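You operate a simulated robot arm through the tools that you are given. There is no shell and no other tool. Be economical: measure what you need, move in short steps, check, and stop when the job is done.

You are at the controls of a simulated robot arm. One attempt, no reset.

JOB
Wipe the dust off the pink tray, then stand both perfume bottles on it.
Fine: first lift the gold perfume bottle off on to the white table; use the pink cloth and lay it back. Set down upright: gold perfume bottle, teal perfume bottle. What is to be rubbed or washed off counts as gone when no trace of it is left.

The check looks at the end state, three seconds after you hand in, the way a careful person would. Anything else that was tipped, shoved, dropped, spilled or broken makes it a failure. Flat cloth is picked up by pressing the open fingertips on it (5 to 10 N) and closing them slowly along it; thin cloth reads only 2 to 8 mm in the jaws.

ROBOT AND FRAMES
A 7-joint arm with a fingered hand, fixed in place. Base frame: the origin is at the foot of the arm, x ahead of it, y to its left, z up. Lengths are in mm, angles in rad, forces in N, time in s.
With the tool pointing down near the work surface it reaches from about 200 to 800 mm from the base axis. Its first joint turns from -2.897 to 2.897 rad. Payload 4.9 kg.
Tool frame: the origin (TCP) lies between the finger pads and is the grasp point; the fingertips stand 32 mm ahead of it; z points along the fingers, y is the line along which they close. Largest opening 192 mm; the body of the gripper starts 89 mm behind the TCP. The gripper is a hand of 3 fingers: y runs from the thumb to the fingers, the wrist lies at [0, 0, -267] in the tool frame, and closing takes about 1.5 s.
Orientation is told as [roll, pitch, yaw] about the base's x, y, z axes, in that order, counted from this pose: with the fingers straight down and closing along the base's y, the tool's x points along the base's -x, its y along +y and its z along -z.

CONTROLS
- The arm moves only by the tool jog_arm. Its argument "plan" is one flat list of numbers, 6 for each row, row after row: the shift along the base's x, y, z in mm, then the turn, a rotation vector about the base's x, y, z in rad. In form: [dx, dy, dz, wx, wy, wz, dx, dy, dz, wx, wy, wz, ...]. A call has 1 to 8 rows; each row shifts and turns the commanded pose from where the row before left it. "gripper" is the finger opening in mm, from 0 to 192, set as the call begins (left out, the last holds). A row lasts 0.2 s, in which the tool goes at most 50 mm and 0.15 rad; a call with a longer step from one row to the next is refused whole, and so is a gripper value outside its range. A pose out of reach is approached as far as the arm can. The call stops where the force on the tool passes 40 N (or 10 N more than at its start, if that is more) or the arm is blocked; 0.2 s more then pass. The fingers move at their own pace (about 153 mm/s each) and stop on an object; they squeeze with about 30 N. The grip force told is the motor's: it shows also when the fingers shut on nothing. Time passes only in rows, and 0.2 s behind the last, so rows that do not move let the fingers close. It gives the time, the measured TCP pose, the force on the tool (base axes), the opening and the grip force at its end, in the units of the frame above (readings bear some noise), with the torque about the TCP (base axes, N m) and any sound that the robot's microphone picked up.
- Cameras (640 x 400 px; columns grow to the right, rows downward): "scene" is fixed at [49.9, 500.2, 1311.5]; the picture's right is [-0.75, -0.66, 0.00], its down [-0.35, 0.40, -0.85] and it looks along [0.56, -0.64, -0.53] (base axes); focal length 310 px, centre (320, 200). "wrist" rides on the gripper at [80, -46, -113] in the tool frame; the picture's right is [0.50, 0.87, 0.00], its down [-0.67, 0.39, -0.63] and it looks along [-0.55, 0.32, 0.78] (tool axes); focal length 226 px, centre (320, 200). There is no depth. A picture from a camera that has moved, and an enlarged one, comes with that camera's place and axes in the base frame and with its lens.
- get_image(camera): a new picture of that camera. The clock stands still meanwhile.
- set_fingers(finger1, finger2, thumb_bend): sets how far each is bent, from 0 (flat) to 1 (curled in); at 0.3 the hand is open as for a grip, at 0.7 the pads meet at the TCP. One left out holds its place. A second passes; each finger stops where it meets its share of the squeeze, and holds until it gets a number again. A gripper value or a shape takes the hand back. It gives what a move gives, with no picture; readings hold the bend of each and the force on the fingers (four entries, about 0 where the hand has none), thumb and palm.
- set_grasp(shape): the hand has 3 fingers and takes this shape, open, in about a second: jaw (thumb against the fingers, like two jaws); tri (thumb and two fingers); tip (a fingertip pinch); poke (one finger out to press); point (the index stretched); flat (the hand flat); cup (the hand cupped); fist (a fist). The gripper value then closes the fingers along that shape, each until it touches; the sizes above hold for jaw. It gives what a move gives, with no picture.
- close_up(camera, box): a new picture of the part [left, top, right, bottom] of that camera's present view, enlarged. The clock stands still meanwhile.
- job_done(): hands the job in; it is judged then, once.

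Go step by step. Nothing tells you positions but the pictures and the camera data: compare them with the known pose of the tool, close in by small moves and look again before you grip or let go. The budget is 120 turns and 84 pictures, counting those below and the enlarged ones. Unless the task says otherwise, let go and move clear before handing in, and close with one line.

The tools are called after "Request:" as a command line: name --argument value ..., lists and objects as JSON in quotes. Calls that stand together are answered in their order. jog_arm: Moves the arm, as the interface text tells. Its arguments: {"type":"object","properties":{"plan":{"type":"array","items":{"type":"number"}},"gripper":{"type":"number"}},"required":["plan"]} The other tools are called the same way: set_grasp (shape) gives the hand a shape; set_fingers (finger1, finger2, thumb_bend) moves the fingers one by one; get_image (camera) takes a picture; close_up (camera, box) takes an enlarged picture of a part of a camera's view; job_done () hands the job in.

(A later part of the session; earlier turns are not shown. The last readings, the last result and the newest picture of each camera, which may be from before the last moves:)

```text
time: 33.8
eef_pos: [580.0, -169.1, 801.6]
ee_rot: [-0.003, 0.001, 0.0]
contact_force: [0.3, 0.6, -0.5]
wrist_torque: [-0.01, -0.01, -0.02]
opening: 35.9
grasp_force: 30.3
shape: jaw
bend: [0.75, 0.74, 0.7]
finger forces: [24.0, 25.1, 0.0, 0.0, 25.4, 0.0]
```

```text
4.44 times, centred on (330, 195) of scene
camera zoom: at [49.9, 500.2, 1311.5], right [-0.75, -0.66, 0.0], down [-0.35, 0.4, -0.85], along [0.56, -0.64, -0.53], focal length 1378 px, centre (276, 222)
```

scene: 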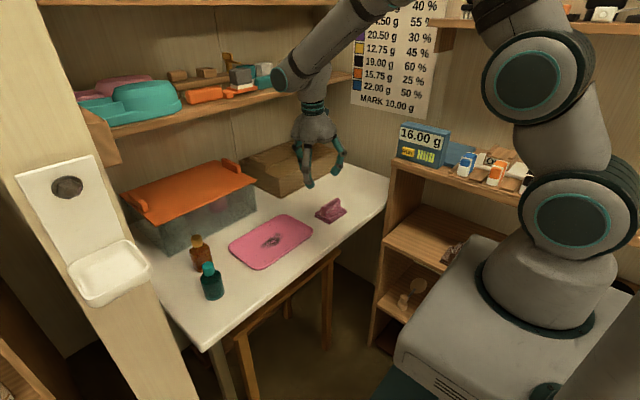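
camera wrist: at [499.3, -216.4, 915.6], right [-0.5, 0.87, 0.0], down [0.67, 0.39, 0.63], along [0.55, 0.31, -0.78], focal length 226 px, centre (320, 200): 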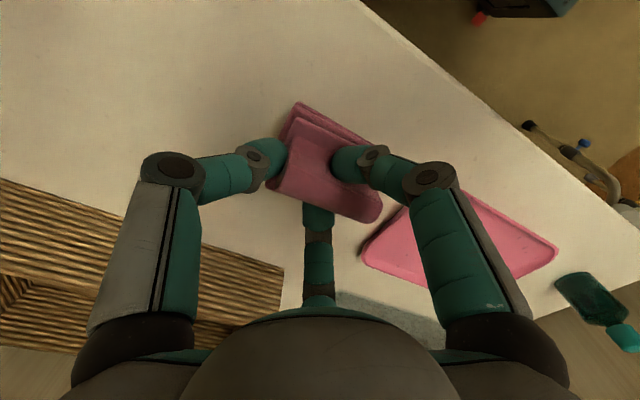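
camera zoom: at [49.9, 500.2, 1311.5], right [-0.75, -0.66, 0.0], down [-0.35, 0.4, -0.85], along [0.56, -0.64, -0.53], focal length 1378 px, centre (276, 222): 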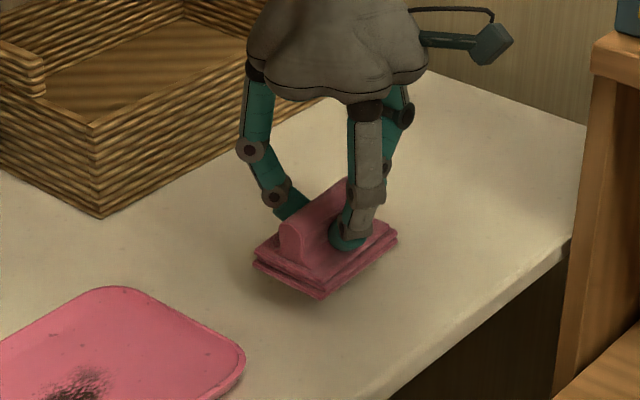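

The cloth comes up level with the hand. Carrying it above the smudge.

Request:
jog_arm --plan '[0, 0, 35, 0, 0, 0, 8, 40, 0, 0, 0, 0, 8, 44, 0, 0, 0, 0, 8, 44, 0, 0, 0, 0, 8, 44, 0, 0, 0, 0, 8, 46, -10, 0, 0, 0, 0, 0, -10, 0, 0, 0]'

Request:
get_image --camera "wrist"

Request:
close_up --camera "scene" --box '[210, 160, 330, 280]'

```text
time: 35.4
eef_pos: [620.2, 53.3, 817.3]
ee_rot: [-0.002, 0.0, 0.0]
contact_force: [0.2, 0.4, -0.5]
wrist_torque: [-0.01, -0.01, -0.02]
opening: 35.7
grasp_force: 30.1
shape: jaw
bend: [0.75, 0.74, 0.7]
finger forces: [23.9, 25.1, 0.1, 0.0, 25.6, 0.1]
```

```text
46 pictures are left
camera wrist: at [539.1, 5.4, 931.2], right [-0.5, 0.87, 0.0], down [0.67, 0.39, 0.63], along [0.55, 0.31, -0.77], focal length 226 px, centre (320, 200)
```

wrist: 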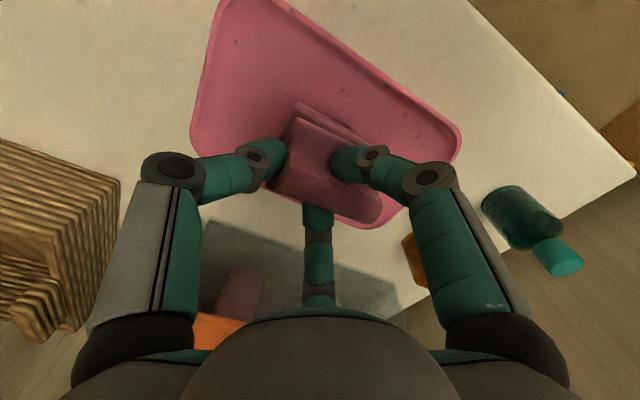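

```text
3.33 times, centred on (270, 220) of scene
camera zoom: at [49.9, 500.2, 1311.5], right [-0.75, -0.66, 0.0], down [-0.35, 0.4, -0.85], along [0.56, -0.64, -0.53], focal length 1033 px, centre (487, 133)
```

zoom: 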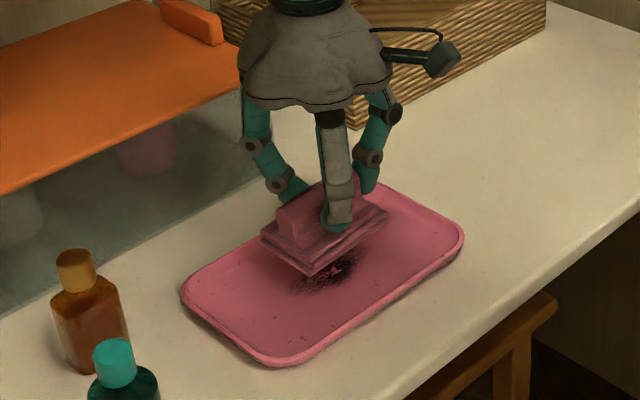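

Lowering on to the smudge, then by millimetres until a light press shows.

Request:
jog_arm --plan '[0, 0, -12, 0, 0, 0, 0, 0, -10, 0, 0, 0, 0, 0, -3, 0, 0, 0, 0, 0, 0, 0, 0, 0]'

Request:
jog_arm --plan '[0, 0, -2, 0, 0, 0, 0, 0, 0, 0, 0, 0]'

Request:
jog_arm --plan '[0, 0, -1, 0, 0, 0, 0, 0, 0, 0, 0, 0]'

```text
time: 36.4
eef_pos: [618.7, 51.3, 793.8]
ee_rot: [-0.001, -0.003, -0.001]
contact_force: [0.1, -0.2, -0.2]
wrist_torque: [0.04, 0.0, -0.03]
opening: 36.0
grasp_force: 30.4
shape: jaw
bend: [0.75, 0.74, 0.7]
finger forces: [23.8, 25.0, 0.0, 0.0, 25.6, 0.0]
```

```text
time: 37.0
eef_pos: [618.0, 49.6, 789.9]
ee_rot: [-0.002, -0.001, 0.001]
contact_force: [0.4, 0.0, -1.2]
wrist_torque: [-0.02, 0.01, -0.01]
opening: 35.8
grasp_force: 30.1
shape: jaw
bend: [0.75, 0.74, 0.7]
finger forces: [24.0, 25.0, 0.0, 0.1, 25.4, 0.0]
```

```text
time: 37.6
eef_pos: [618.6, 51.1, 787.6]
ee_rot: [-0.001, 0.0, 0.0]
contact_force: [0.1, 1.0, -0.8]
wrist_torque: [-0.01, 0.0, 0.01]
opening: 36.0
grasp_force: 30.0
shape: jaw
bend: [0.75, 0.74, 0.7]
finger forces: [23.9, 25.0, 0.0, 0.0, 25.4, 0.0]
```

Request:
jog_arm --plan '[0, 0, -1, 0, 0, 0, 0, 0, 0, 0, 0, 0]'

Request:
jog_arm --plan '[0, 0, -1, 0, 0, 0, 0, 0, 0, 0, 0, 0]'

Request:
jog_arm --plan '[0, 0, -1, 0, 0, 0, 0, 0, 0, 0, 0, 0]'

```text
time: 38.2
eef_pos: [619.3, 50.3, 788.2]
ee_rot: [-0.002, 0.001, -0.001]
contact_force: [0.4, 0.5, 0.0]
wrist_torque: [0.01, 0.04, 0.0]
opening: 36.0
grasp_force: 29.7
shape: jaw
bend: [0.75, 0.74, 0.7]
finger forces: [23.9, 25.1, 0.0, 0.0, 25.5, 0.1]
```

```text
time: 38.8
eef_pos: [620.6, 51.2, 787.1]
ee_rot: [0.0, 0.0, 0.001]
contact_force: [-0.8, -0.8, 0.0]
wrist_torque: [-0.03, 0.02, 0.03]
opening: 35.8
grasp_force: 29.6
shape: jaw
bend: [0.75, 0.74, 0.7]
finger forces: [23.9, 24.9, 0.0, 0.1, 25.5, 0.1]
```

```text
time: 39.4
eef_pos: [620.4, 48.9, 783.9]
ee_rot: [-0.002, 0.0, 0.002]
contact_force: [-0.4, 0.8, -0.9]
wrist_torque: [-0.01, 0.02, 0.02]
opening: 35.8
grasp_force: 29.4
shape: jaw
bend: [0.75, 0.74, 0.7]
finger forces: [23.9, 25.0, 0.0, 0.0, 25.4, 0.0]
```

Request:
jog_arm --plan '[0, 0, -1, 0, 0, 0, 0, 0, 0, 0, 0, 0]'

Request:
jog_arm --plan '[0, 0, -1, 0, 0, 0, 0, 0, 0, 0, 0, 0]'

Request:
jog_arm --plan '[0, 0, -1, 0, 0, 0, 0, 0, 0, 0, 0, 0]'

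Request:
close_up --camera "scene" --box '[220, 190, 320, 280]'

```text
time: 40.0
eef_pos: [619.3, 49.9, 784.8]
ee_rot: [0.0, -0.001, 0.0]
contact_force: [0.0, 0.1, -1.3]
wrist_torque: [0.0, -0.03, -0.05]
opening: 35.7
grasp_force: 29.9
shape: jaw
bend: [0.75, 0.74, 0.7]
finger forces: [23.9, 25.0, 0.1, 0.1, 25.4, 0.0]
```

```text
time: 40.6
eef_pos: [620.5, 50.2, 784.3]
ee_rot: [-0.001, 0.0, 0.0]
contact_force: [0.1, -0.3, -0.8]
wrist_torque: [-0.01, 0.04, -0.01]
opening: 35.9
grasp_force: 30.0
shape: jaw
bend: [0.75, 0.74, 0.7]
finger forces: [23.9, 25.0, 0.1, 0.0, 25.4, 0.0]
```

```text
time: 41.2
eef_pos: [619.6, 50.1, 782.1]
ee_rot: [-0.004, 0.0, -0.001]
contact_force: [-0.1, -0.2, 0.5]
wrist_torque: [0.03, 0.04, 0.02]
opening: 35.9
grasp_force: 29.8
shape: jaw
bend: [0.75, 0.74, 0.7]
finger forces: [24.1, 25.2, 0.0, 0.1, 25.4, 0.1]
```

```text
4.44 times, centred on (270, 235) of scene
camera zoom: at [49.9, 500.2, 1311.5], right [-0.75, -0.66, 0.0], down [-0.35, 0.4, -0.85], along [0.56, -0.64, -0.53], focal length 1378 px, centre (542, 44)
```

zoom: 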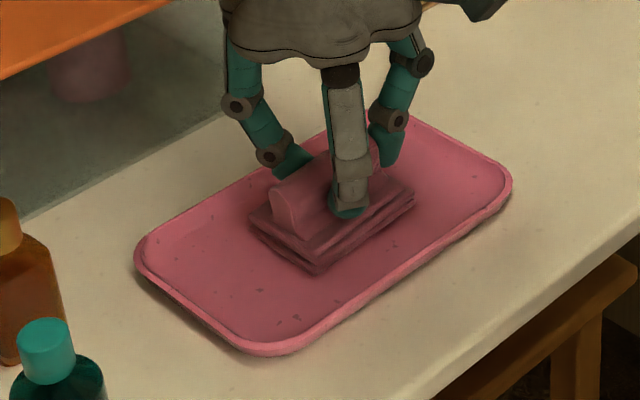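

Nearly touching. A little more pressure.

Request:
jog_arm --plan '[0, 0, -1, 0, 0, 0, 0, 0, 0, 0, 0, 0]'

Request:
jog_arm --plan '[0, 0, -0.5, 0, 0, 0, 0, 0, 0, 0, 0, 0]'

```text
time: 41.8
eef_pos: [621.2, 51.0, 781.6]
ee_rot: [0.0, -0.003, 0.0]
contact_force: [-0.2, 0.0, 1.9]
wrist_torque: [0.1, -0.02, -0.03]
opening: 36.2
grasp_force: 30.9
shape: jaw
bend: [0.75, 0.75, 0.7]
finger forces: [25.3, 25.6, 0.1, 0.0, 25.8, 0.1]
```

```text
time: 42.4
eef_pos: [619.1, 51.2, 780.5]
ee_rot: [-0.003, -0.001, 0.0]
contact_force: [0.5, -0.2, 3.3]
wrist_torque: [0.18, -0.01, 0.01]
opening: 36.5
grasp_force: 29.8
shape: jaw
bend: [0.75, 0.75, 0.7]
finger forces: [25.2, 26.4, 0.1, 0.0, 26.3, 0.0]
```

Request:
jog_arm --plan '[0, 0, -1, 0, 0, 0, 0, 10, 0, 0, 0, 0, 0, 10, 0, 0, 0, 0, 0, -10, 0, 0, 0, 0, 0, -10, 0, 0, 0, 0]'

Request:
close_up --camera "scene" --box '[220, 190, 320, 280]'

```text
time: 43.6
eef_pos: [619.2, 49.6, 779.3]
ee_rot: [-0.001, 0.0, 0.0]
contact_force: [-0.2, 2.3, 2.7]
wrist_torque: [0.28, 0.01, 0.01]
opening: 36.3
grasp_force: 29.9
shape: jaw
bend: [0.75, 0.75, 0.7]
finger forces: [26.8, 27.2, 0.0, 0.0, 25.5, 0.1]
```

```text
4.44 times, centred on (270, 235) of scene
camera zoom: at [49.9, 500.2, 1311.5], right [-0.75, -0.66, 0.0], down [-0.35, 0.4, -0.85], along [0.56, -0.64, -0.53], focal length 1378 px, centre (542, 44)
```

zoom: 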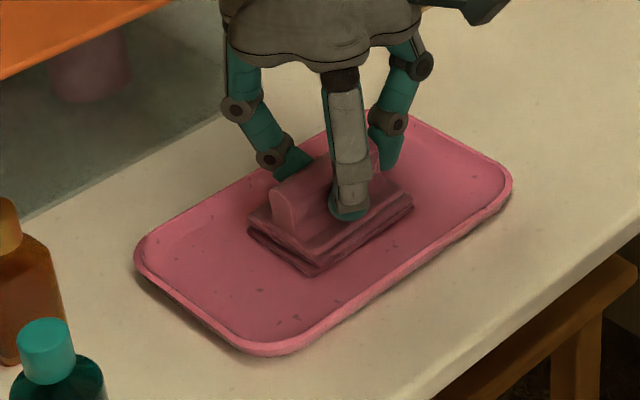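

The tray stays put. Pressing slightly more and wiping in strokes over the tray, staying inside the rim.

Request:
jog_arm --plan '[0, 10, -1, 0, 0, 0, 0, 15, 0, 0, 0, 0, 0, 15, 0, 0, 0, 0, 20, 0, 0, 0, 0, 0, 0, -21, 0, 0, 0, 0, 0, -21, 0, 0, 0, 0, 0, -21, 0, 0, 0, 0, 0, -21, 0, 0, 0, 0]'

Request:
jog_arm --plan '[-20, 0, 0, 0, 0, 0, 0, 21, 0, 0, 0, 0, 0, 21, 0, 0, 0, 0, 0, 21, 0, 0, 0, 0, 0, 21, 0, 0, 0, 0, -20, 0, 0, 0, 0, 0, 0, -21, 0, 0, 0, 0, 0, -21, 0, 0, 0, 0]'

Request:
jog_arm --plan '[0, -21, 0, 0, 0, 0, 0, -21, 0, 0, 0, 0, 20, 0, 0, 0, 0, 0, 0, -10, 0, 0, 0, 0]'

Request:
close_up --camera "scene" --box '[220, 190, 320, 280]'

Request:
get_image --camera "wrist"

```text
time: 45.4
eef_pos: [640.6, 5.6, 777.8]
ee_rot: [-0.002, -0.001, -0.001]
contact_force: [-0.2, 0.9, 4.3]
wrist_torque: [0.23, -0.01, 0.04]
opening: 35.6
grasp_force: 30.3
shape: jaw
bend: [0.75, 0.75, 0.7]
finger forces: [27.6, 28.2, 0.1, 0.0, 25.3, 0.0]
```

```text
time: 47.2
eef_pos: [601.4, 46.1, 777.6]
ee_rot: [0.0, -0.002, -0.001]
contact_force: [-0.7, 3.6, 6.0]
wrist_torque: [0.29, 0.04, -0.02]
opening: 35.7
grasp_force: 29.7
shape: jaw
bend: [0.75, 0.75, 0.7]
finger forces: [28.7, 28.9, 0.0, 0.1, 24.5, 0.0]
```

```text
time: 48.2
eef_pos: [619.4, -3.8, 776.5]
ee_rot: [0.0, -0.001, 0.0]
contact_force: [0.4, 4.5, 7.7]
wrist_torque: [0.28, 0.03, -0.04]
opening: 35.4
grasp_force: 29.9
shape: jaw
bend: [0.75, 0.75, 0.7]
finger forces: [28.7, 30.0, 0.0, 0.1, 24.0, 0.0]
```

```text
4.44 times, centred on (270, 235) of scene
camera zoom: at [49.9, 500.2, 1311.5], right [-0.75, -0.66, 0.0], down [-0.35, 0.4, -0.85], along [0.56, -0.64, -0.53], focal length 1378 px, centre (542, 44)
```

zoom: 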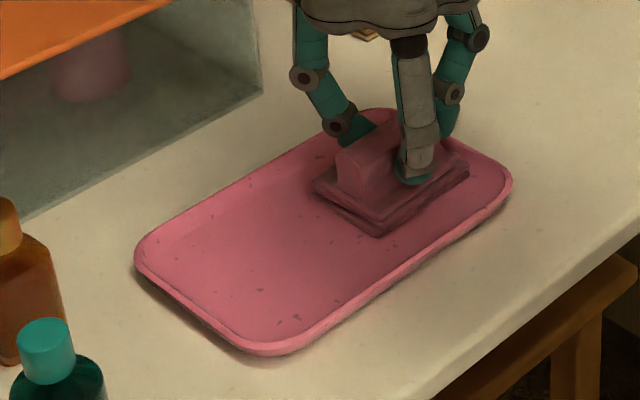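

```text
41 pictures are left
camera wrist: at [539.0, -50.8, 890.5], right [-0.5, 0.87, 0.0], down [0.67, 0.39, 0.63], along [0.55, 0.32, -0.77], focal length 226 px, centre (320, 200)
```

wrist: 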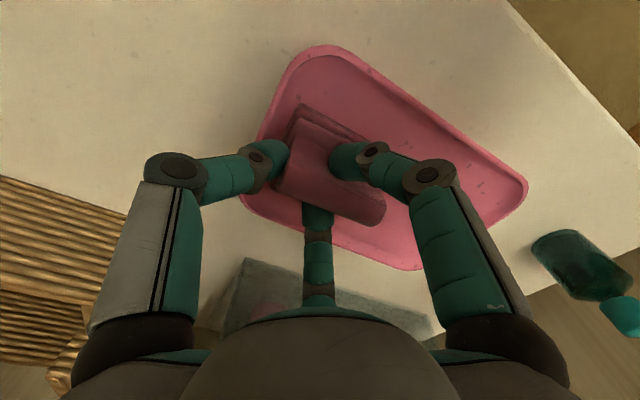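

The smudge seems gone. A second pass over the middle, then I'll lift off and inspect.

Request:
jog_arm --plan '[10, 20, 0, 0, 0, 0, 0, 22, 0, 0, 0, 0, 0, 22, 0, 0, 0, 0, -20, 0, 0, 0, 0, 0, 0, -22, 0, 0, 0, 0, 0, -22, 0, 0, 0, 0, 0, -22, 0, 0, 0, 0, 10, 0, 0, 0, 0, 0]'

Request:
jog_arm --plan '[0, 0, 10, 0, 0, 0, 0, 0, 25, 0, 0, 0, 0, -40, 30, 0, 0, 0, -5, -40, 10, 0, 0, 0, -10, -40, 0, 0, 0, 0, -10, -30, 0, 0, 0, 0, -13, -7, -25, 0, 0, 0]'

Request:
close_up --camera "scene" --box '[220, 190, 320, 280]'

Request:
close_up --camera "scene" --box '[280, 130, 380, 240]'

Request:
get_image --camera "wrist"

```text
time: 50.0
eef_pos: [621.0, -5.0, 778.9]
ee_rot: [-0.002, 0.0, -0.001]
contact_force: [-0.1, 0.5, -0.7]
wrist_torque: [-0.01, 0.03, 0.01]
opening: 35.6
grasp_force: 30.3
shape: jaw
bend: [0.75, 0.75, 0.7]
finger forces: [26.9, 27.4, 0.0, 0.0, 25.7, 0.1]
```

```text
time: 51.6
eef_pos: [581.8, -161.2, 825.6]
ee_rot: [0.0, -0.002, -0.001]
contact_force: [-0.3, 0.7, -0.1]
wrist_torque: [0.03, 0.0, 0.01]
opening: 35.5
grasp_force: 29.9
shape: jaw
bend: [0.75, 0.75, 0.7]
finger forces: [26.6, 27.3, 0.1, 0.1, 25.5, 0.0]
```

```text
4.44 times, centred on (270, 235) of scene
camera zoom: at [49.9, 500.2, 1311.5], right [-0.75, -0.66, 0.0], down [-0.35, 0.4, -0.85], along [0.56, -0.64, -0.53], focal length 1378 px, centre (542, 44)
```

zoom: 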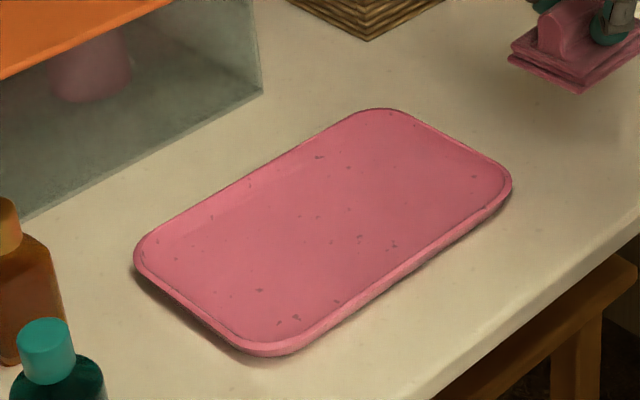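

```text
3.64 times, centred on (330, 185) of scene
camera zoom: at [49.9, 500.2, 1311.5], right [-0.75, -0.66, 0.0], down [-0.35, 0.4, -0.85], along [0.56, -0.64, -0.53], focal length 1127 px, centre (284, 254)
```

zoom: 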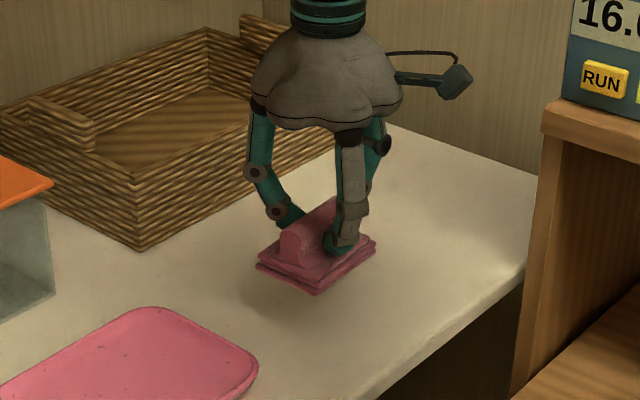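

```text
38 pictures are left
camera wrist: at [501.1, -207.9, 940.8], right [-0.5, 0.87, 0.0], down [0.67, 0.39, 0.63], along [0.55, 0.31, -0.77], focal length 226 px, centre (320, 200)
```

wrist: 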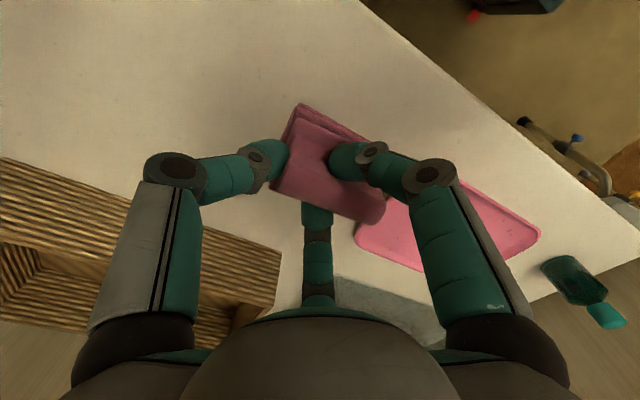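

The smudge is gone, but I want to be sure the remaining specks are just the tray's own pattern; a tighter look.

Request:
close_up --camera "scene" --box '[245, 215, 305, 255]'

```text
10.00 times, centred on (275, 235) of scene
camera zoom: at [49.9, 500.2, 1311.5], right [-0.75, -0.66, 0.0], down [-0.35, 0.4, -0.85], along [0.56, -0.64, -0.53], focal length 3100 px, centre (770, -150)
```

zoom: 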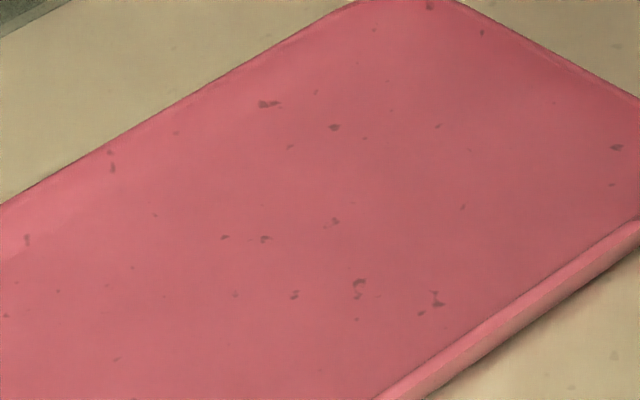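

That is the tray's own speckle (the table and rim show it as well). Now laying the cloth back at its original place.

Request:
jog_arm --plan '[-3, -7, -20, 0, 0, 0, 0, 0, -20, 0, 0, 0, 0, 0, -5, 0, 0, 0, 0, 0, 0, 0, 0, 0]'

Request:
jog_arm --plan '[0, 0, -2, 0, 0, 0, 0, 0, 0, 0, 0, 0]'

Request:
jog_arm --plan '[0, 0, -2, 0, 0, 0, 0, 0, 0, 0, 0, 0]'

Request:
close_up --camera "scene" --box '[290, 150, 370, 240]'

```text
time: 52.6
eef_pos: [579.2, -168.9, 782.5]
ee_rot: [-0.002, 0.001, -0.001]
contact_force: [-0.1, 0.6, -1.0]
wrist_torque: [0.02, 0.0, 0.0]
opening: 35.8
grasp_force: 30.2
shape: jaw
bend: [0.75, 0.75, 0.7]
finger forces: [26.7, 27.2, 0.1, 0.1, 25.5, 0.0]
```

```text
time: 53.2
eef_pos: [578.3, -170.0, 780.7]
ee_rot: [-0.001, 0.0, -0.001]
contact_force: [0.3, 0.4, -1.4]
wrist_torque: [0.01, 0.02, -0.04]
opening: 35.9
grasp_force: 29.9
shape: jaw
bend: [0.75, 0.75, 0.7]
finger forces: [26.6, 27.3, 0.0, 0.0, 25.4, 0.1]
```

```text
time: 53.8
eef_pos: [578.1, -169.7, 779.8]
ee_rot: [-0.002, 0.0, -0.001]
contact_force: [-0.1, 0.0, -0.4]
wrist_torque: [-0.01, -0.01, -0.02]
opening: 35.5
grasp_force: 30.1
shape: jaw
bend: [0.75, 0.75, 0.7]
finger forces: [26.6, 27.2, 0.1, 0.0, 25.4, 0.1]
```

```text
4.44 times, centred on (330, 195) of scene
camera zoom: at [49.9, 500.2, 1311.5], right [-0.75, -0.66, 0.0], down [-0.35, 0.4, -0.85], along [0.56, -0.64, -0.53], focal length 1378 px, centre (276, 222)
```

zoom: 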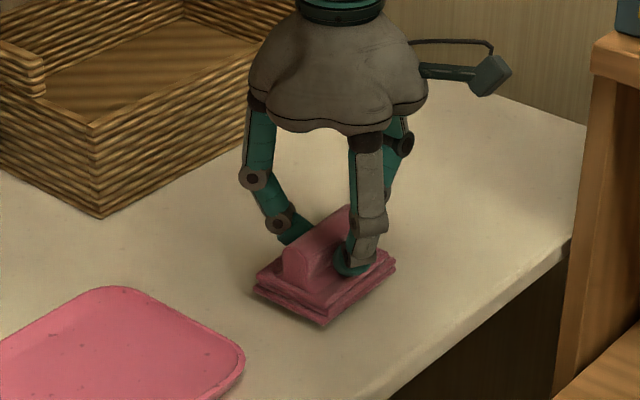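

Request:
jog_arm --plan '[0, 0, -2, 0, 0, 0, 0, 0, 0, 0, 0, 0]'

Request:
jog_arm --plan '[0, 0, -1.5, 0, 0, 0, 0, 0, 0, 0, 0, 0]'

Request:
jog_arm --plan '[0, 0, -1, 0, 0, 0, 0, 0, 0, 0, 0, 0]'

Request:
close_up --camera "scene" --box '[290, 150, 370, 240]'

```text
time: 54.4
eef_pos: [579.3, -169.4, 776.9]
ee_rot: [-0.002, -0.004, 0.0]
contact_force: [-1.1, -0.4, -0.8]
wrist_torque: [0.0, 0.02, -0.01]
opening: 35.7
grasp_force: 29.7
shape: jaw
bend: [0.75, 0.75, 0.7]
finger forces: [26.7, 27.3, 0.1, 0.1, 25.4, 0.0]
```

```text
time: 55.0
eef_pos: [578.6, -169.9, 776.4]
ee_rot: [-0.001, -0.001, 0.0]
contact_force: [-0.2, -0.5, -0.8]
wrist_torque: [0.01, 0.02, -0.01]
opening: 35.7
grasp_force: 29.9
shape: jaw
bend: [0.75, 0.75, 0.7]
finger forces: [26.6, 27.4, 0.0, 0.0, 25.5, 0.1]
```

```text
time: 55.6
eef_pos: [577.8, -168.3, 774.6]
ee_rot: [-0.001, -0.003, -0.001]
contact_force: [-1.7, 0.2, -0.7]
wrist_torque: [-0.02, -0.02, 0.01]
opening: 35.9
grasp_force: 30.0
shape: jaw
bend: [0.75, 0.75, 0.7]
finger forces: [26.6, 27.2, 0.0, 0.1, 25.4, 0.0]
```

```text
4.44 times, centred on (330, 195) of scene
camera zoom: at [49.9, 500.2, 1311.5], right [-0.75, -0.66, 0.0], down [-0.35, 0.4, -0.85], along [0.56, -0.64, -0.53], focal length 1378 px, centre (276, 222)
```

zoom: 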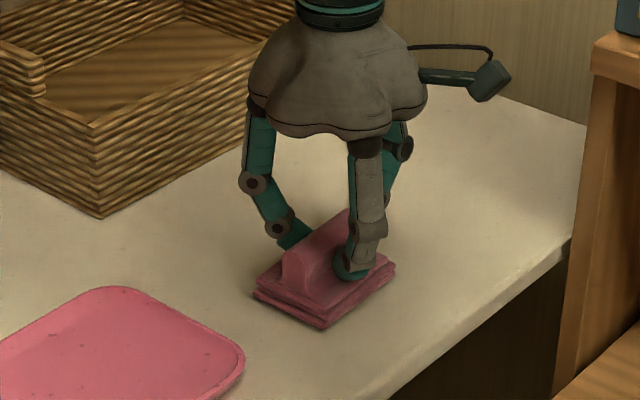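

Request:
jog_arm --plan '[0, 0, -1.5, 0, 0, 0, 0, 0, 0, 0, 0, 0]'

Request:
jog_arm --plan '[0, 0, -1.5, 0, 0, 0, 0, 0, 0, 0, 0, 0]'

Request:
jog_arm --plan '[0, 0, -1, 0, 0, 0, 0, 0, 0, 0, 0, 0]'

```text
time: 56.2
eef_pos: [578.5, -169.0, 775.3]
ee_rot: [-0.002, -0.001, 0.001]
contact_force: [-0.4, 0.8, -0.7]
wrist_torque: [0.01, 0.0, 0.01]
opening: 35.8
grasp_force: 30.3
shape: jaw
bend: [0.75, 0.75, 0.7]
finger forces: [26.7, 27.4, 0.1, 0.1, 25.4, 0.0]
```

```text
time: 56.8
eef_pos: [578.6, -170.0, 772.6]
ee_rot: [-0.001, 0.001, 0.0]
contact_force: [-0.4, -0.2, -1.4]
wrist_torque: [-0.01, -0.01, 0.03]
opening: 35.7
grasp_force: 30.0
shape: jaw
bend: [0.75, 0.75, 0.7]
finger forces: [26.6, 27.3, 0.1, 0.0, 25.4, 0.0]
```

```text
time: 57.4
eef_pos: [578.0, -168.8, 771.3]
ee_rot: [-0.001, -0.001, -0.001]
contact_force: [0.8, -0.4, 0.5]
wrist_torque: [0.04, 0.01, 0.02]
opening: 35.8
grasp_force: 30.1
shape: jaw
bend: [0.75, 0.75, 0.7]
finger forces: [26.8, 27.4, 0.0, 0.0, 25.3, 0.0]
```

Request:
jog_arm --plan '[0, 0, -1, 0, 0, 0, 0, 0, 0, 0, 0, 0]'

Request:
close_up --camera "scene" --box '[290, 150, 370, 240]'

```text
time: 58.0
eef_pos: [579.2, -170.5, 770.3]
ee_rot: [0.001, -0.002, 0.001]
contact_force: [0.1, -1.1, 3.2]
wrist_torque: [0.11, 0.06, 0.03]
opening: 35.7
grasp_force: 30.2
shape: jaw
bend: [0.75, 0.75, 0.7]
finger forces: [27.3, 27.0, 0.0, 0.0, 25.9, 0.0]
```

```text
4.44 times, centred on (330, 195) of scene
camera zoom: at [49.9, 500.2, 1311.5], right [-0.75, -0.66, 0.0], down [-0.35, 0.4, -0.85], along [0.56, -0.64, -0.53], focal length 1378 px, centre (276, 222)
```

zoom: 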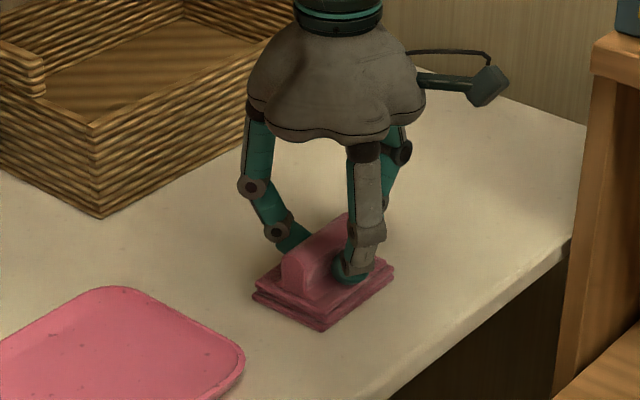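

Cloth touches the table (3 N) at its old place. I release it and rise straight up.

Request:
jog_arm --plan '[0, 0, 0, 0, 0, 0, 0, 0, 0, 0, 0, 0, 0, 0, 0, 0, 0, 0, 0, 0, 0, 0, 0, 0]' --gripper 85

Request:
jog_arm --plan '[0, 0, 15, 0, 0, 0, 0, 0, 30, 0, 0, 0, 0, 0, 40, 0, 0, 0, 0, 0, 45, 0, 0, 0, 0, 48, 0, 0, 0, 0, 0, 48, 0, 0, 0, 0, 0, 48, 0, 0, 0, 0, 0, 48, 0, 0, 0, 0]'

Request:
get_image --camera "scene"

Request:
close_up --camera "scene" --box '[180, 170, 380, 310]'

```text
time: 59.0
eef_pos: [578.9, -169.1, 771.2]
ee_rot: [-0.001, -0.001, 0.0]
contact_force: [0.5, 0.4, 0.1]
wrist_torque: [-0.03, 0.0, 0.02]
opening: 84.9
grasp_force: 0.1
shape: jaw
bend: [0.39, 0.39, 0.7]
finger forces: [0.0, 0.1, 0.1, 0.1, 0.0, 0.0]
```

```text
time: 60.8
eef_pos: [578.3, 22.3, 897.1]
ee_rot: [-0.002, 0.0, 0.0]
contact_force: [-0.2, 1.0, 0.6]
wrist_torque: [-0.01, -0.04, 0.02]
opening: 84.6
grasp_force: 0.1
shape: jaw
bend: [0.39, 0.39, 0.7]
finger forces: [0.1, 0.0, 0.0, 0.0, 0.0, 0.1]
```

```text
33 pictures are left
```

scene: 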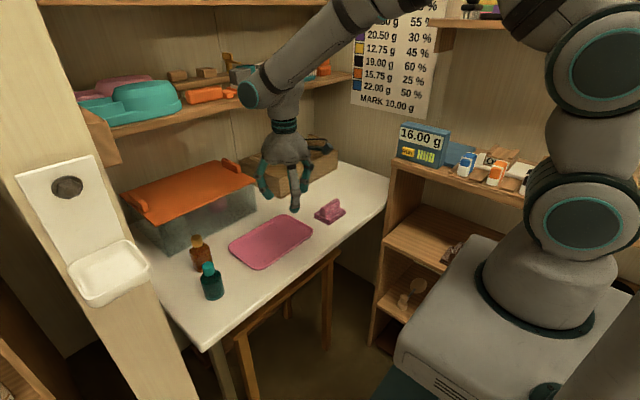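

```text
2.86 times, centred on (280, 240) of scene
camera zoom: at [49.9, 500.2, 1311.5], right [-0.75, -0.66, 0.0], down [-0.35, 0.4, -0.85], along [0.56, -0.64, -0.53], focal length 886 px, centre (434, 86)
```

zoom: 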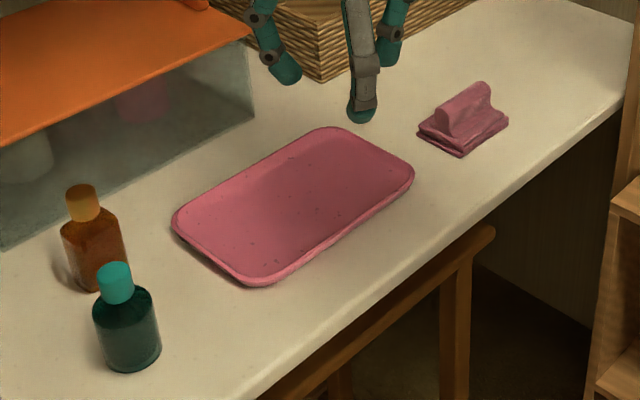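

Cloth is laid back and the tray is clean. Next the gold bottle: back to above its known spot.

Request:
jog_arm --plan '[17, 37, 0, 0, 0, 0, 17, 37, 0, 0, 0, 0, 17, 37, 0, 0, 0, 0, 17, 37, 0, 0, 0, 0, 18, 37, 0, 0, 0, 0, 18, 38, 0, 0, 0, 0, 0, 0, -25, 0, 0, 0]'

Request:
get_image --camera "wrist"

```text
time: 62.4
eef_pos: [683.1, 246.8, 871.9]
ee_rot: [0.001, 0.0, 0.001]
contact_force: [0.1, 0.1, 0.0]
wrist_torque: [0.0, -0.01, -0.02]
opening: 84.6
grasp_force: 0.2
shape: jaw
bend: [0.39, 0.39, 0.7]
finger forces: [0.0, 0.1, 0.0, 0.0, 0.1, 0.1]
```

```text
31 pictures are left
camera wrist: at [602.7, 199.2, 985.7], right [-0.5, 0.87, 0.0], down [0.67, 0.39, 0.63], along [0.55, 0.32, -0.77], focal length 226 px, centre (320, 200)
```

wrist: 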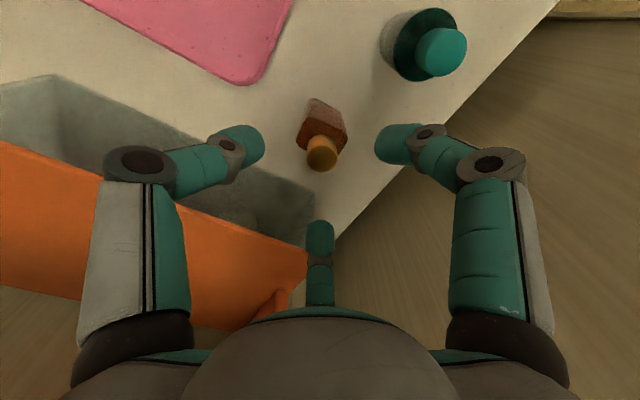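

Centred. Descending to the same grip height and closing.

Request:
jog_arm --plan '[0, 0, -25, 0, 0, 0, 0, 0, -25, 0, 0, 0, 0, 0, -25, 0, 0, 0, 0, 0, -20, 0, 0, 0]'

Request:
jog_arm --plan '[0, 0, 0, 0, 0, 0, 0, 0, 0, 0, 0, 0, 0, 0, 0, 0, 0, 0, 0, 0, 0, 0, 0, 0, 0, 0, 0, 0, 0, 0, 0, 0, 0, 0, 0, 0]' --gripper 20

Request:
get_image --camera "wrist"

```text
time: 63.4
eef_pos: [682.7, 246.9, 779.0]
ee_rot: [-0.002, -0.003, -0.001]
contact_force: [0.0, -0.9, 1.1]
wrist_torque: [0.0, -0.01, -0.01]
opening: 85.1
grasp_force: 0.0
shape: jaw
bend: [0.39, 0.39, 0.7]
finger forces: [0.0, 0.0, 0.0, 0.1, 0.0, 0.1]
```

```text
time: 64.8
eef_pos: [683.1, 246.8, 778.9]
ee_rot: [-0.001, 0.002, -0.001]
contact_force: [0.5, -0.1, 0.1]
wrist_torque: [0.01, -0.02, -0.02]
opening: 36.7
grasp_force: 30.0
shape: jaw
bend: [0.77, 0.77, 0.7]
finger forces: [22.7, 23.7, 0.0, 0.0, 25.9, 0.0]
```

```text
30 pictures are left
camera wrist: at [602.3, 199.0, 893.7], right [-0.5, 0.87, 0.0], down [0.67, 0.39, 0.63], along [0.55, 0.31, -0.78], focal length 226 px, centre (320, 200)
```

wrist: 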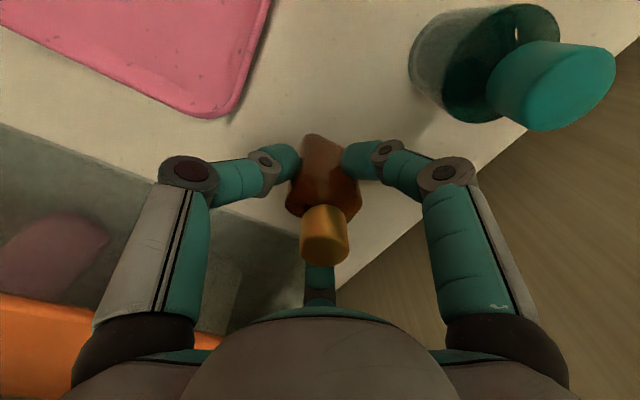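

Gripped. Lifting and carrying it to the far part of the tray, about (620, 12).

Request:
jog_arm --plan '[0, 0, 30, 0, 0, 0, 0, 0, 40, 0, 0, 0, -12, -46, 0, 0, 0, 0, -12, -47, 0, 0, 0, 0, -13, -47, 0, 0, 0, 0, -13, -47, 0, 0, 0, 0, -13, -47, 0, 0, 0, 0, 0, 0, -25, 0, 0, 0]'

Request:
get_image --camera "wrist"

Request:
close_up --camera "scene" --box '[220, 160, 340, 280]'

```text
time: 66.6
eef_pos: [624.3, 10.3, 826.0]
ee_rot: [-0.003, -0.003, 0.0]
contact_force: [0.8, -1.1, -1.2]
wrist_torque: [-0.02, 0.01, -0.01]
opening: 37.0
grasp_force: 30.0
shape: jaw
bend: [0.77, 0.77, 0.7]
finger forces: [22.6, 24.0, 0.1, 0.1, 26.2, 0.0]
```

```text
29 pictures are left
camera wrist: at [543.1, -36.9, 939.2], right [-0.5, 0.87, 0.0], down [0.67, 0.39, 0.63], along [0.55, 0.32, -0.77], focal length 226 px, centre (320, 200)
```

wrist: 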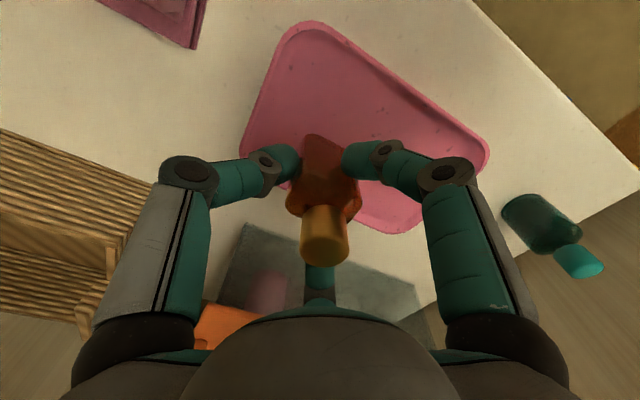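

```text
3.33 times, centred on (280, 220) of scene
camera zoom: at [49.9, 500.2, 1311.5], right [-0.75, -0.66, 0.0], down [-0.35, 0.4, -0.85], along [0.56, -0.64, -0.53], focal length 1033 px, centre (453, 133)
```

zoom: 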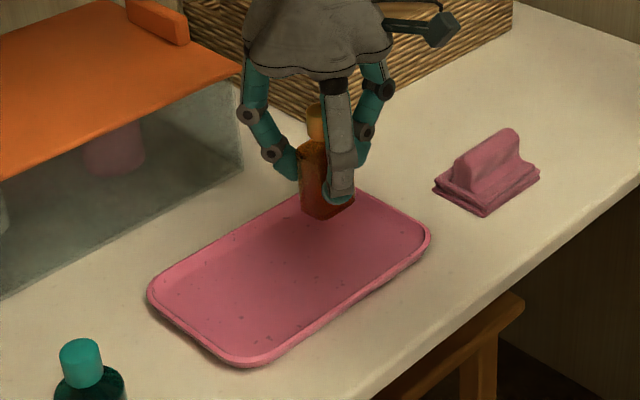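

Over the tray's far half. Lowering.

Request:
jog_arm --plan '[0, 0, -20, 0, 0, 0, 0, 0, -14, 0, 0, 0, 0, 0, 0, 0, 0, 0]'

Request:
jog_arm --plan '[0, 0, -1.5, 0, 0, 0, 0, 0, 0, 0, 0, 0]'

Request:
jog_arm --plan '[0, 0, -1.5, 0, 0, 0, 0, 0, 0, 0, 0, 0]'

Request:
jog_arm --plan '[0, 0, -1, 0, 0, 0, 0, 0, 0, 0, 0, 0]'

```text
time: 67.4
eef_pos: [620.8, 11.8, 791.9]
ee_rot: [-0.003, -0.002, 0.001]
contact_force: [0.1, -0.5, -2.2]
wrist_torque: [0.01, 0.02, 0.01]
opening: 36.4
grasp_force: 30.3
shape: jaw
bend: [0.77, 0.77, 0.7]
finger forces: [22.5, 23.9, 0.0, 0.0, 26.1, 0.0]
```

```text
time: 68.0
eef_pos: [620.0, 11.7, 790.5]
ee_rot: [-0.001, 0.0, 0.0]
contact_force: [0.5, 0.3, -1.7]
wrist_torque: [-0.01, -0.01, 0.0]
opening: 36.6
grasp_force: 29.5
shape: jaw
bend: [0.77, 0.77, 0.7]
finger forces: [22.6, 23.9, 0.0, 0.0, 26.1, 0.0]
```

```text
time: 68.6
eef_pos: [621.5, 11.8, 788.7]
ee_rot: [-0.002, 0.0, 0.001]
contact_force: [-0.2, -0.8, -1.9]
wrist_torque: [-0.01, -0.02, 0.0]
opening: 36.9
grasp_force: 29.8
shape: jaw
bend: [0.77, 0.77, 0.7]
finger forces: [22.6, 24.0, 0.0, 0.0, 26.2, 0.1]
```

```text
time: 69.2
eef_pos: [620.3, 10.3, 786.7]
ee_rot: [-0.001, -0.001, 0.0]
contact_force: [0.1, 1.2, -2.0]
wrist_torque: [0.04, -0.03, 0.04]
opening: 36.6
grasp_force: 29.6
shape: jaw
bend: [0.77, 0.77, 0.7]
finger forces: [22.6, 23.9, 0.1, 0.0, 26.2, 0.0]
```

Request:
jog_arm --plan '[0, 0, -1, 0, 0, 0, 0, 0, 0, 0, 0, 0]'

Request:
jog_arm --plan '[0, 0, -0.7, 0, 0, 0, 0, 0, 0, 0, 0, 0]'

Request:
jog_arm --plan '[0, 0, -0.7, 0, 0, 0, 0, 0, 0, 0, 0, 0]'

Request:
close_up --camera "scene" --box '[240, 180, 320, 260]'

```text
time: 69.8
eef_pos: [620.5, 11.2, 786.5]
ee_rot: [0.0, 0.0, 0.0]
contact_force: [0.2, -0.1, -2.2]
wrist_torque: [-0.02, 0.0, -0.02]
opening: 36.5
grasp_force: 30.0
shape: jaw
bend: [0.77, 0.77, 0.7]
finger forces: [22.6, 23.9, 0.0, 0.0, 26.1, 0.0]
```

```text
time: 70.4
eef_pos: [619.0, 10.6, 784.7]
ee_rot: [-0.001, 0.0, -0.001]
contact_force: [0.9, 0.6, -0.9]
wrist_torque: [0.06, -0.01, 0.01]
opening: 36.7
grasp_force: 30.2
shape: jaw
bend: [0.77, 0.77, 0.7]
finger forces: [22.5, 23.9, 0.0, 0.0, 26.1, 0.0]
```

```text
time: 71.0
eef_pos: [620.4, 11.2, 784.6]
ee_rot: [-0.003, -0.003, 0.0]
contact_force: [-0.6, -1.3, 0.7]
wrist_torque: [-0.06, 0.02, -0.03]
opening: 37.0
grasp_force: 30.1
shape: jaw
bend: [0.77, 0.77, 0.7]
finger forces: [22.7, 23.8, 0.1, 0.1, 26.8, 0.1]
```

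```text
5.00 times, centred on (280, 220) of scene
camera zoom: at [49.9, 500.2, 1311.5], right [-0.75, -0.66, 0.0], down [-0.35, 0.4, -0.85], along [0.56, -0.64, -0.53], focal length 1550 px, centre (520, 100)
```

zoom: 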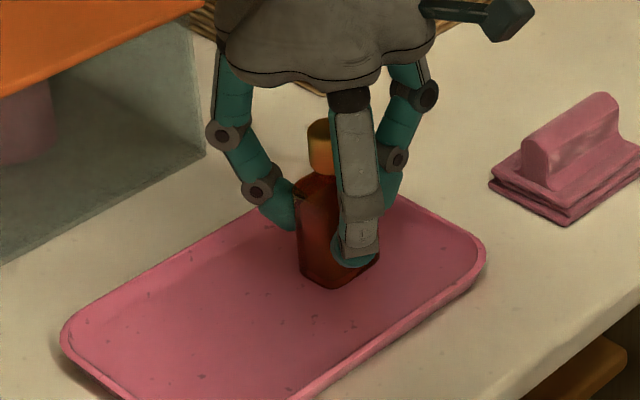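

Request:
jog_arm --plan '[0, 0, -0.6, 0, 0, 0, 0, 0, 0, 0, 0, 0]'

Request:
jog_arm --plan '[0, 0, 0, 0, 0, 0, 0, 0, 0, 0, 0, 0, 0, 0, 0, 0, 0, 0, 0, 0, 0, 0, 0, 0]' --gripper 85

Request:
jog_arm --plan '[0, 0, 15, 0, 0, 0, 0, 0, 40, 0, 0, 0, 0, 0, 40, 0, 0, 0, 0, 0, 40, 0, 0, 0]'

Request:
close_up --camera "scene" --box '[180, 170, 320, 310]'

```text
time: 71.6
eef_pos: [620.3, 11.6, 784.1]
ee_rot: [-0.002, -0.001, 0.0]
contact_force: [-2.2, 0.1, 5.6]
wrist_torque: [0.01, 0.05, -0.05]
opening: 36.7
grasp_force: 30.1
shape: jaw
bend: [0.77, 0.77, 0.7]
finger forces: [23.8, 23.8, 0.0, 0.1, 27.3, 0.1]
```

```text
time: 72.6
eef_pos: [620.6, 12.9, 784.0]
ee_rot: [-0.002, 0.0, 0.001]
contact_force: [-0.5, 0.1, 0.5]
wrist_torque: [-0.01, 0.02, 0.01]
opening: 84.6
grasp_force: 0.1
shape: jaw
bend: [0.39, 0.39, 0.7]
finger forces: [0.0, 0.1, 0.1, 0.0, 0.1, 0.0]
```

```text
time: 73.6
eef_pos: [622.7, 9.6, 920.2]
ee_rot: [-0.003, 0.0, -0.001]
contact_force: [0.6, 0.1, -1.0]
wrist_torque: [0.01, -0.05, -0.01]
opening: 84.7
grasp_force: 0.0
shape: jaw
bend: [0.39, 0.39, 0.7]
finger forces: [0.0, 0.0, 0.0, 0.0, 0.1, 0.1]
```

```text
2.86 times, centred on (250, 240) of scene
camera zoom: at [49.9, 500.2, 1311.5], right [-0.75, -0.66, 0.0], down [-0.35, 0.4, -0.85], along [0.56, -0.64, -0.53], focal length 886 px, centre (520, 86)
```

zoom: 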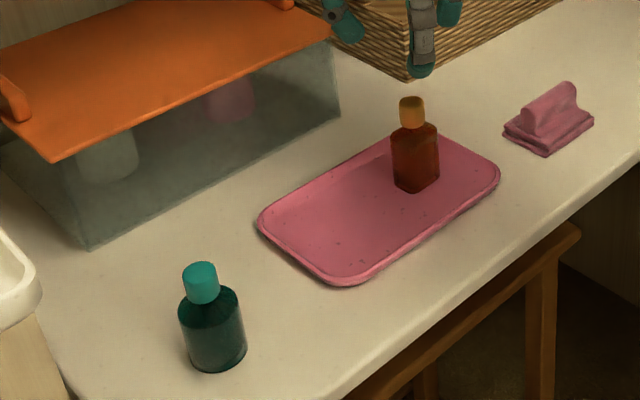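

Gold bottle stands on the tray. Now over to the teal bottle near (575, 282).

Request:
jog_arm --plan '[-7, 45, 0, 0, 0, 0, -8, 45, 0, 0, 0, 0, -8, 45, 0, 0, 0, 0, -8, 45, 0, 0, 0, 0, -8, 45, 0, 0, 0, 0, -7, 45, 0, 0, 0, 0, 0, 0, -30, 0, 0, 0]' --gripper 110

Request:
get_image --camera "wrist"

Request:
close_up --camera "scene" --box '[150, 180, 270, 310]'

```text
time: 75.2
eef_pos: [572.6, 280.2, 886.6]
ee_rot: [-0.002, -0.002, -0.001]
contact_force: [0.6, 0.8, 0.5]
wrist_torque: [-0.04, 0.03, 0.0]
opening: 109.5
grasp_force: 0.1
shape: jaw
bend: [0.33, 0.33, 0.7]
finger forces: [0.0, 0.0, 0.1, 0.0, 0.0, 0.1]
```

```text
25 pictures are left
camera wrist: at [492.1, 233.2, 1001.0], right [-0.5, 0.87, 0.0], down [0.67, 0.39, 0.63], along [0.55, 0.32, -0.77], focal length 226 px, centre (320, 200)
```

wrist: 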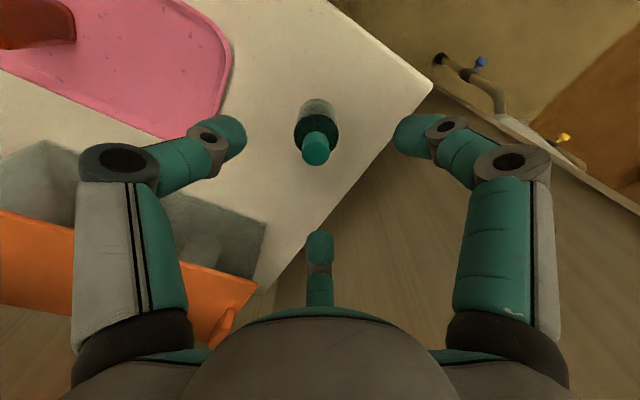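

```text
3.08 times, centred on (210, 245) of scene
camera zoom: at [49.9, 500.2, 1311.5], right [-0.75, -0.66, 0.0], down [-0.35, 0.4, -0.85], along [0.56, -0.64, -0.53], focal length 954 px, centre (658, 62)
```

zoom: 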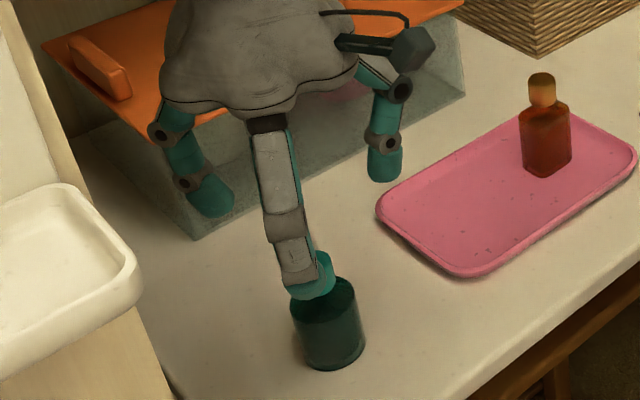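

Nearly centred; small shift, then down around the bottle.

Request:
jog_arm --plan '[2, -3, -20, 0, 0, 0, 0, 0, -25, 0, 0, 0, 0, 0, -25, 0, 0, 0, 0, 0, -25, 0, 0, 0, 0, 0, -15, 0, 0, 0]'

Request:
get_image --camera "wrist"

```text
time: 76.4
eef_pos: [576.0, 276.3, 778.9]
ee_rot: [0.0, -0.002, 0.0]
contact_force: [-0.6, 0.9, 0.6]
wrist_torque: [-0.04, 0.02, 0.02]
opening: 109.7
grasp_force: 0.1
shape: jaw
bend: [0.33, 0.33, 0.7]
finger forces: [0.0, 0.0, 0.0, 0.1, 0.1, 0.0]
```

```text
23 pictures are left
camera wrist: at [495.1, 230.1, 892.6], right [-0.5, 0.87, 0.0], down [0.67, 0.39, 0.63], along [0.55, 0.31, -0.78], focal length 226 px, centre (320, 200)
```

wrist: 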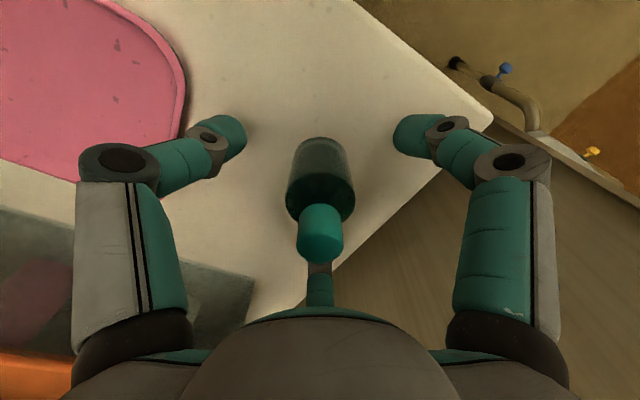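

Bottle is centred between the fingers. Closing.

Request:
jog_arm --plan '[0, 0, 0, 0, 0, 0, 0, 0, 0, 0, 0, 0, 0, 0, 0, 0, 0, 0, 0, 0, 0, 0, 0, 0, 0, 0, 0, 0, 0, 0, 0, 0, 0, 0, 0, 0]' --gripper 20

Request:
get_image --camera "wrist"

```text
time: 77.8
eef_pos: [575.9, 276.9, 778.5]
ee_rot: [-0.002, 0.001, 0.002]
contact_force: [0.6, -0.8, 0.3]
wrist_torque: [-0.01, 0.04, -0.01]
opening: 38.0
grasp_force: 30.1
shape: jaw
bend: [0.77, 0.77, 0.7]
finger forces: [26.9, 27.7, 0.0, 0.0, 27.1, 0.1]
```

```text
22 pictures are left
camera wrist: at [495.1, 230.0, 892.9], right [-0.5, 0.87, 0.0], down [0.67, 0.39, 0.63], along [0.55, 0.31, -0.78], focal length 226 px, centre (320, 200)
```

wrist: 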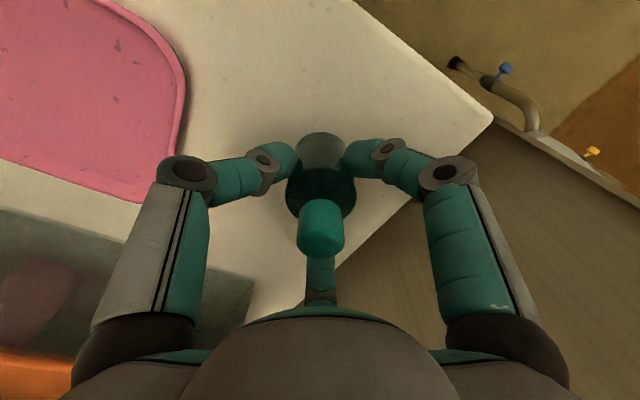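

Firm grip. Lifting, carrying to (621, 110), and turning −60° so that a gap between the fingers faces the gold bottle.

Request:
jog_arm --plan '[0, 0, 30, 0, 0, 0, 0, 0, 40, 0, 0, 0, 11, -42, 0, 0, 0, -0.15, 11, -42, 0, 0, 0, -0.15, 11, -42, 0, 0, 0, -0.15, 12, -42, 0, 0, 0, -0.15, 0, 0, 0, 0, 0, -0.15, 0, 0, 0, 0, 0, -0.15]'

Request:
jog_arm --plan '[0, 0, 0, 0, 0, -0.15, 0, 0, -20, 0, 0, 0]'

Request:
get_image --camera "wrist"

Request:
close_up --camera "scene" --box '[200, 160, 320, 290]'

```text
time: 79.6
eef_pos: [622.3, 109.9, 846.8]
ee_rot: [-0.002, -0.002, -0.903]
contact_force: [0.6, 0.6, -2.2]
wrist_torque: [-0.01, -0.01, -0.01]
opening: 37.9
grasp_force: 29.8
shape: jaw
bend: [0.77, 0.77, 0.7]
finger forces: [27.2, 28.1, 0.0, 0.0, 27.4, 0.0]
```

```text
time: 80.2
eef_pos: [622.3, 110.3, 826.9]
ee_rot: [0.0, -0.003, -1.049]
contact_force: [0.4, 0.4, -1.9]
wrist_torque: [0.01, 0.0, 0.01]
opening: 37.9
grasp_force: 30.3
shape: jaw
bend: [0.77, 0.77, 0.7]
finger forces: [27.2, 28.0, 0.0, 0.0, 27.2, 0.0]
```

```text
21 pictures are left
camera wrist: at [541.4, 155.8, 941.5], right [0.5, 0.86, 0.0], down [0.67, -0.39, 0.63], along [0.55, -0.32, -0.77], focal length 226 px, centre (320, 200)
```

wrist: 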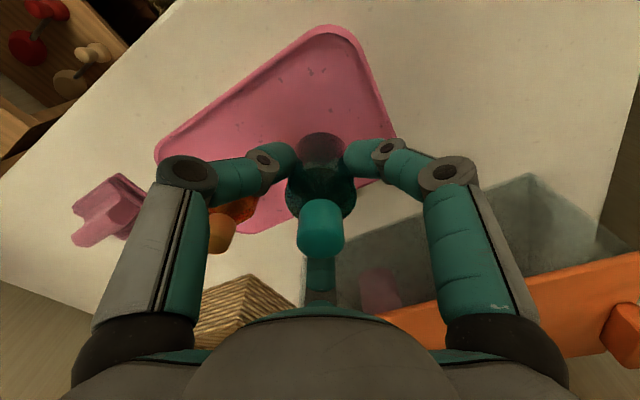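

```text
3.08 times, centred on (260, 225) of scene
camera zoom: at [49.9, 500.2, 1311.5], right [-0.75, -0.66, 0.0], down [-0.35, 0.4, -0.85], along [0.56, -0.64, -0.53], focal length 954 px, centre (505, 123)
```

zoom: 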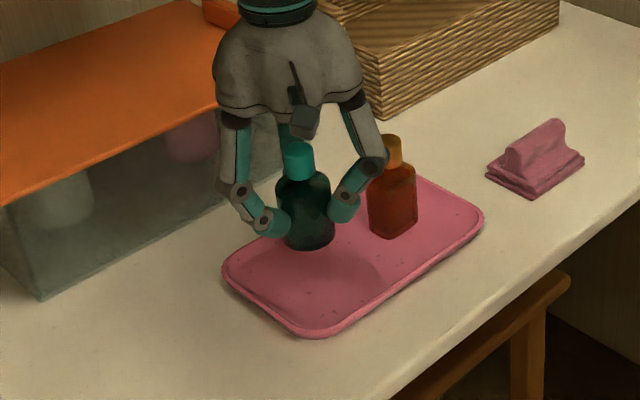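

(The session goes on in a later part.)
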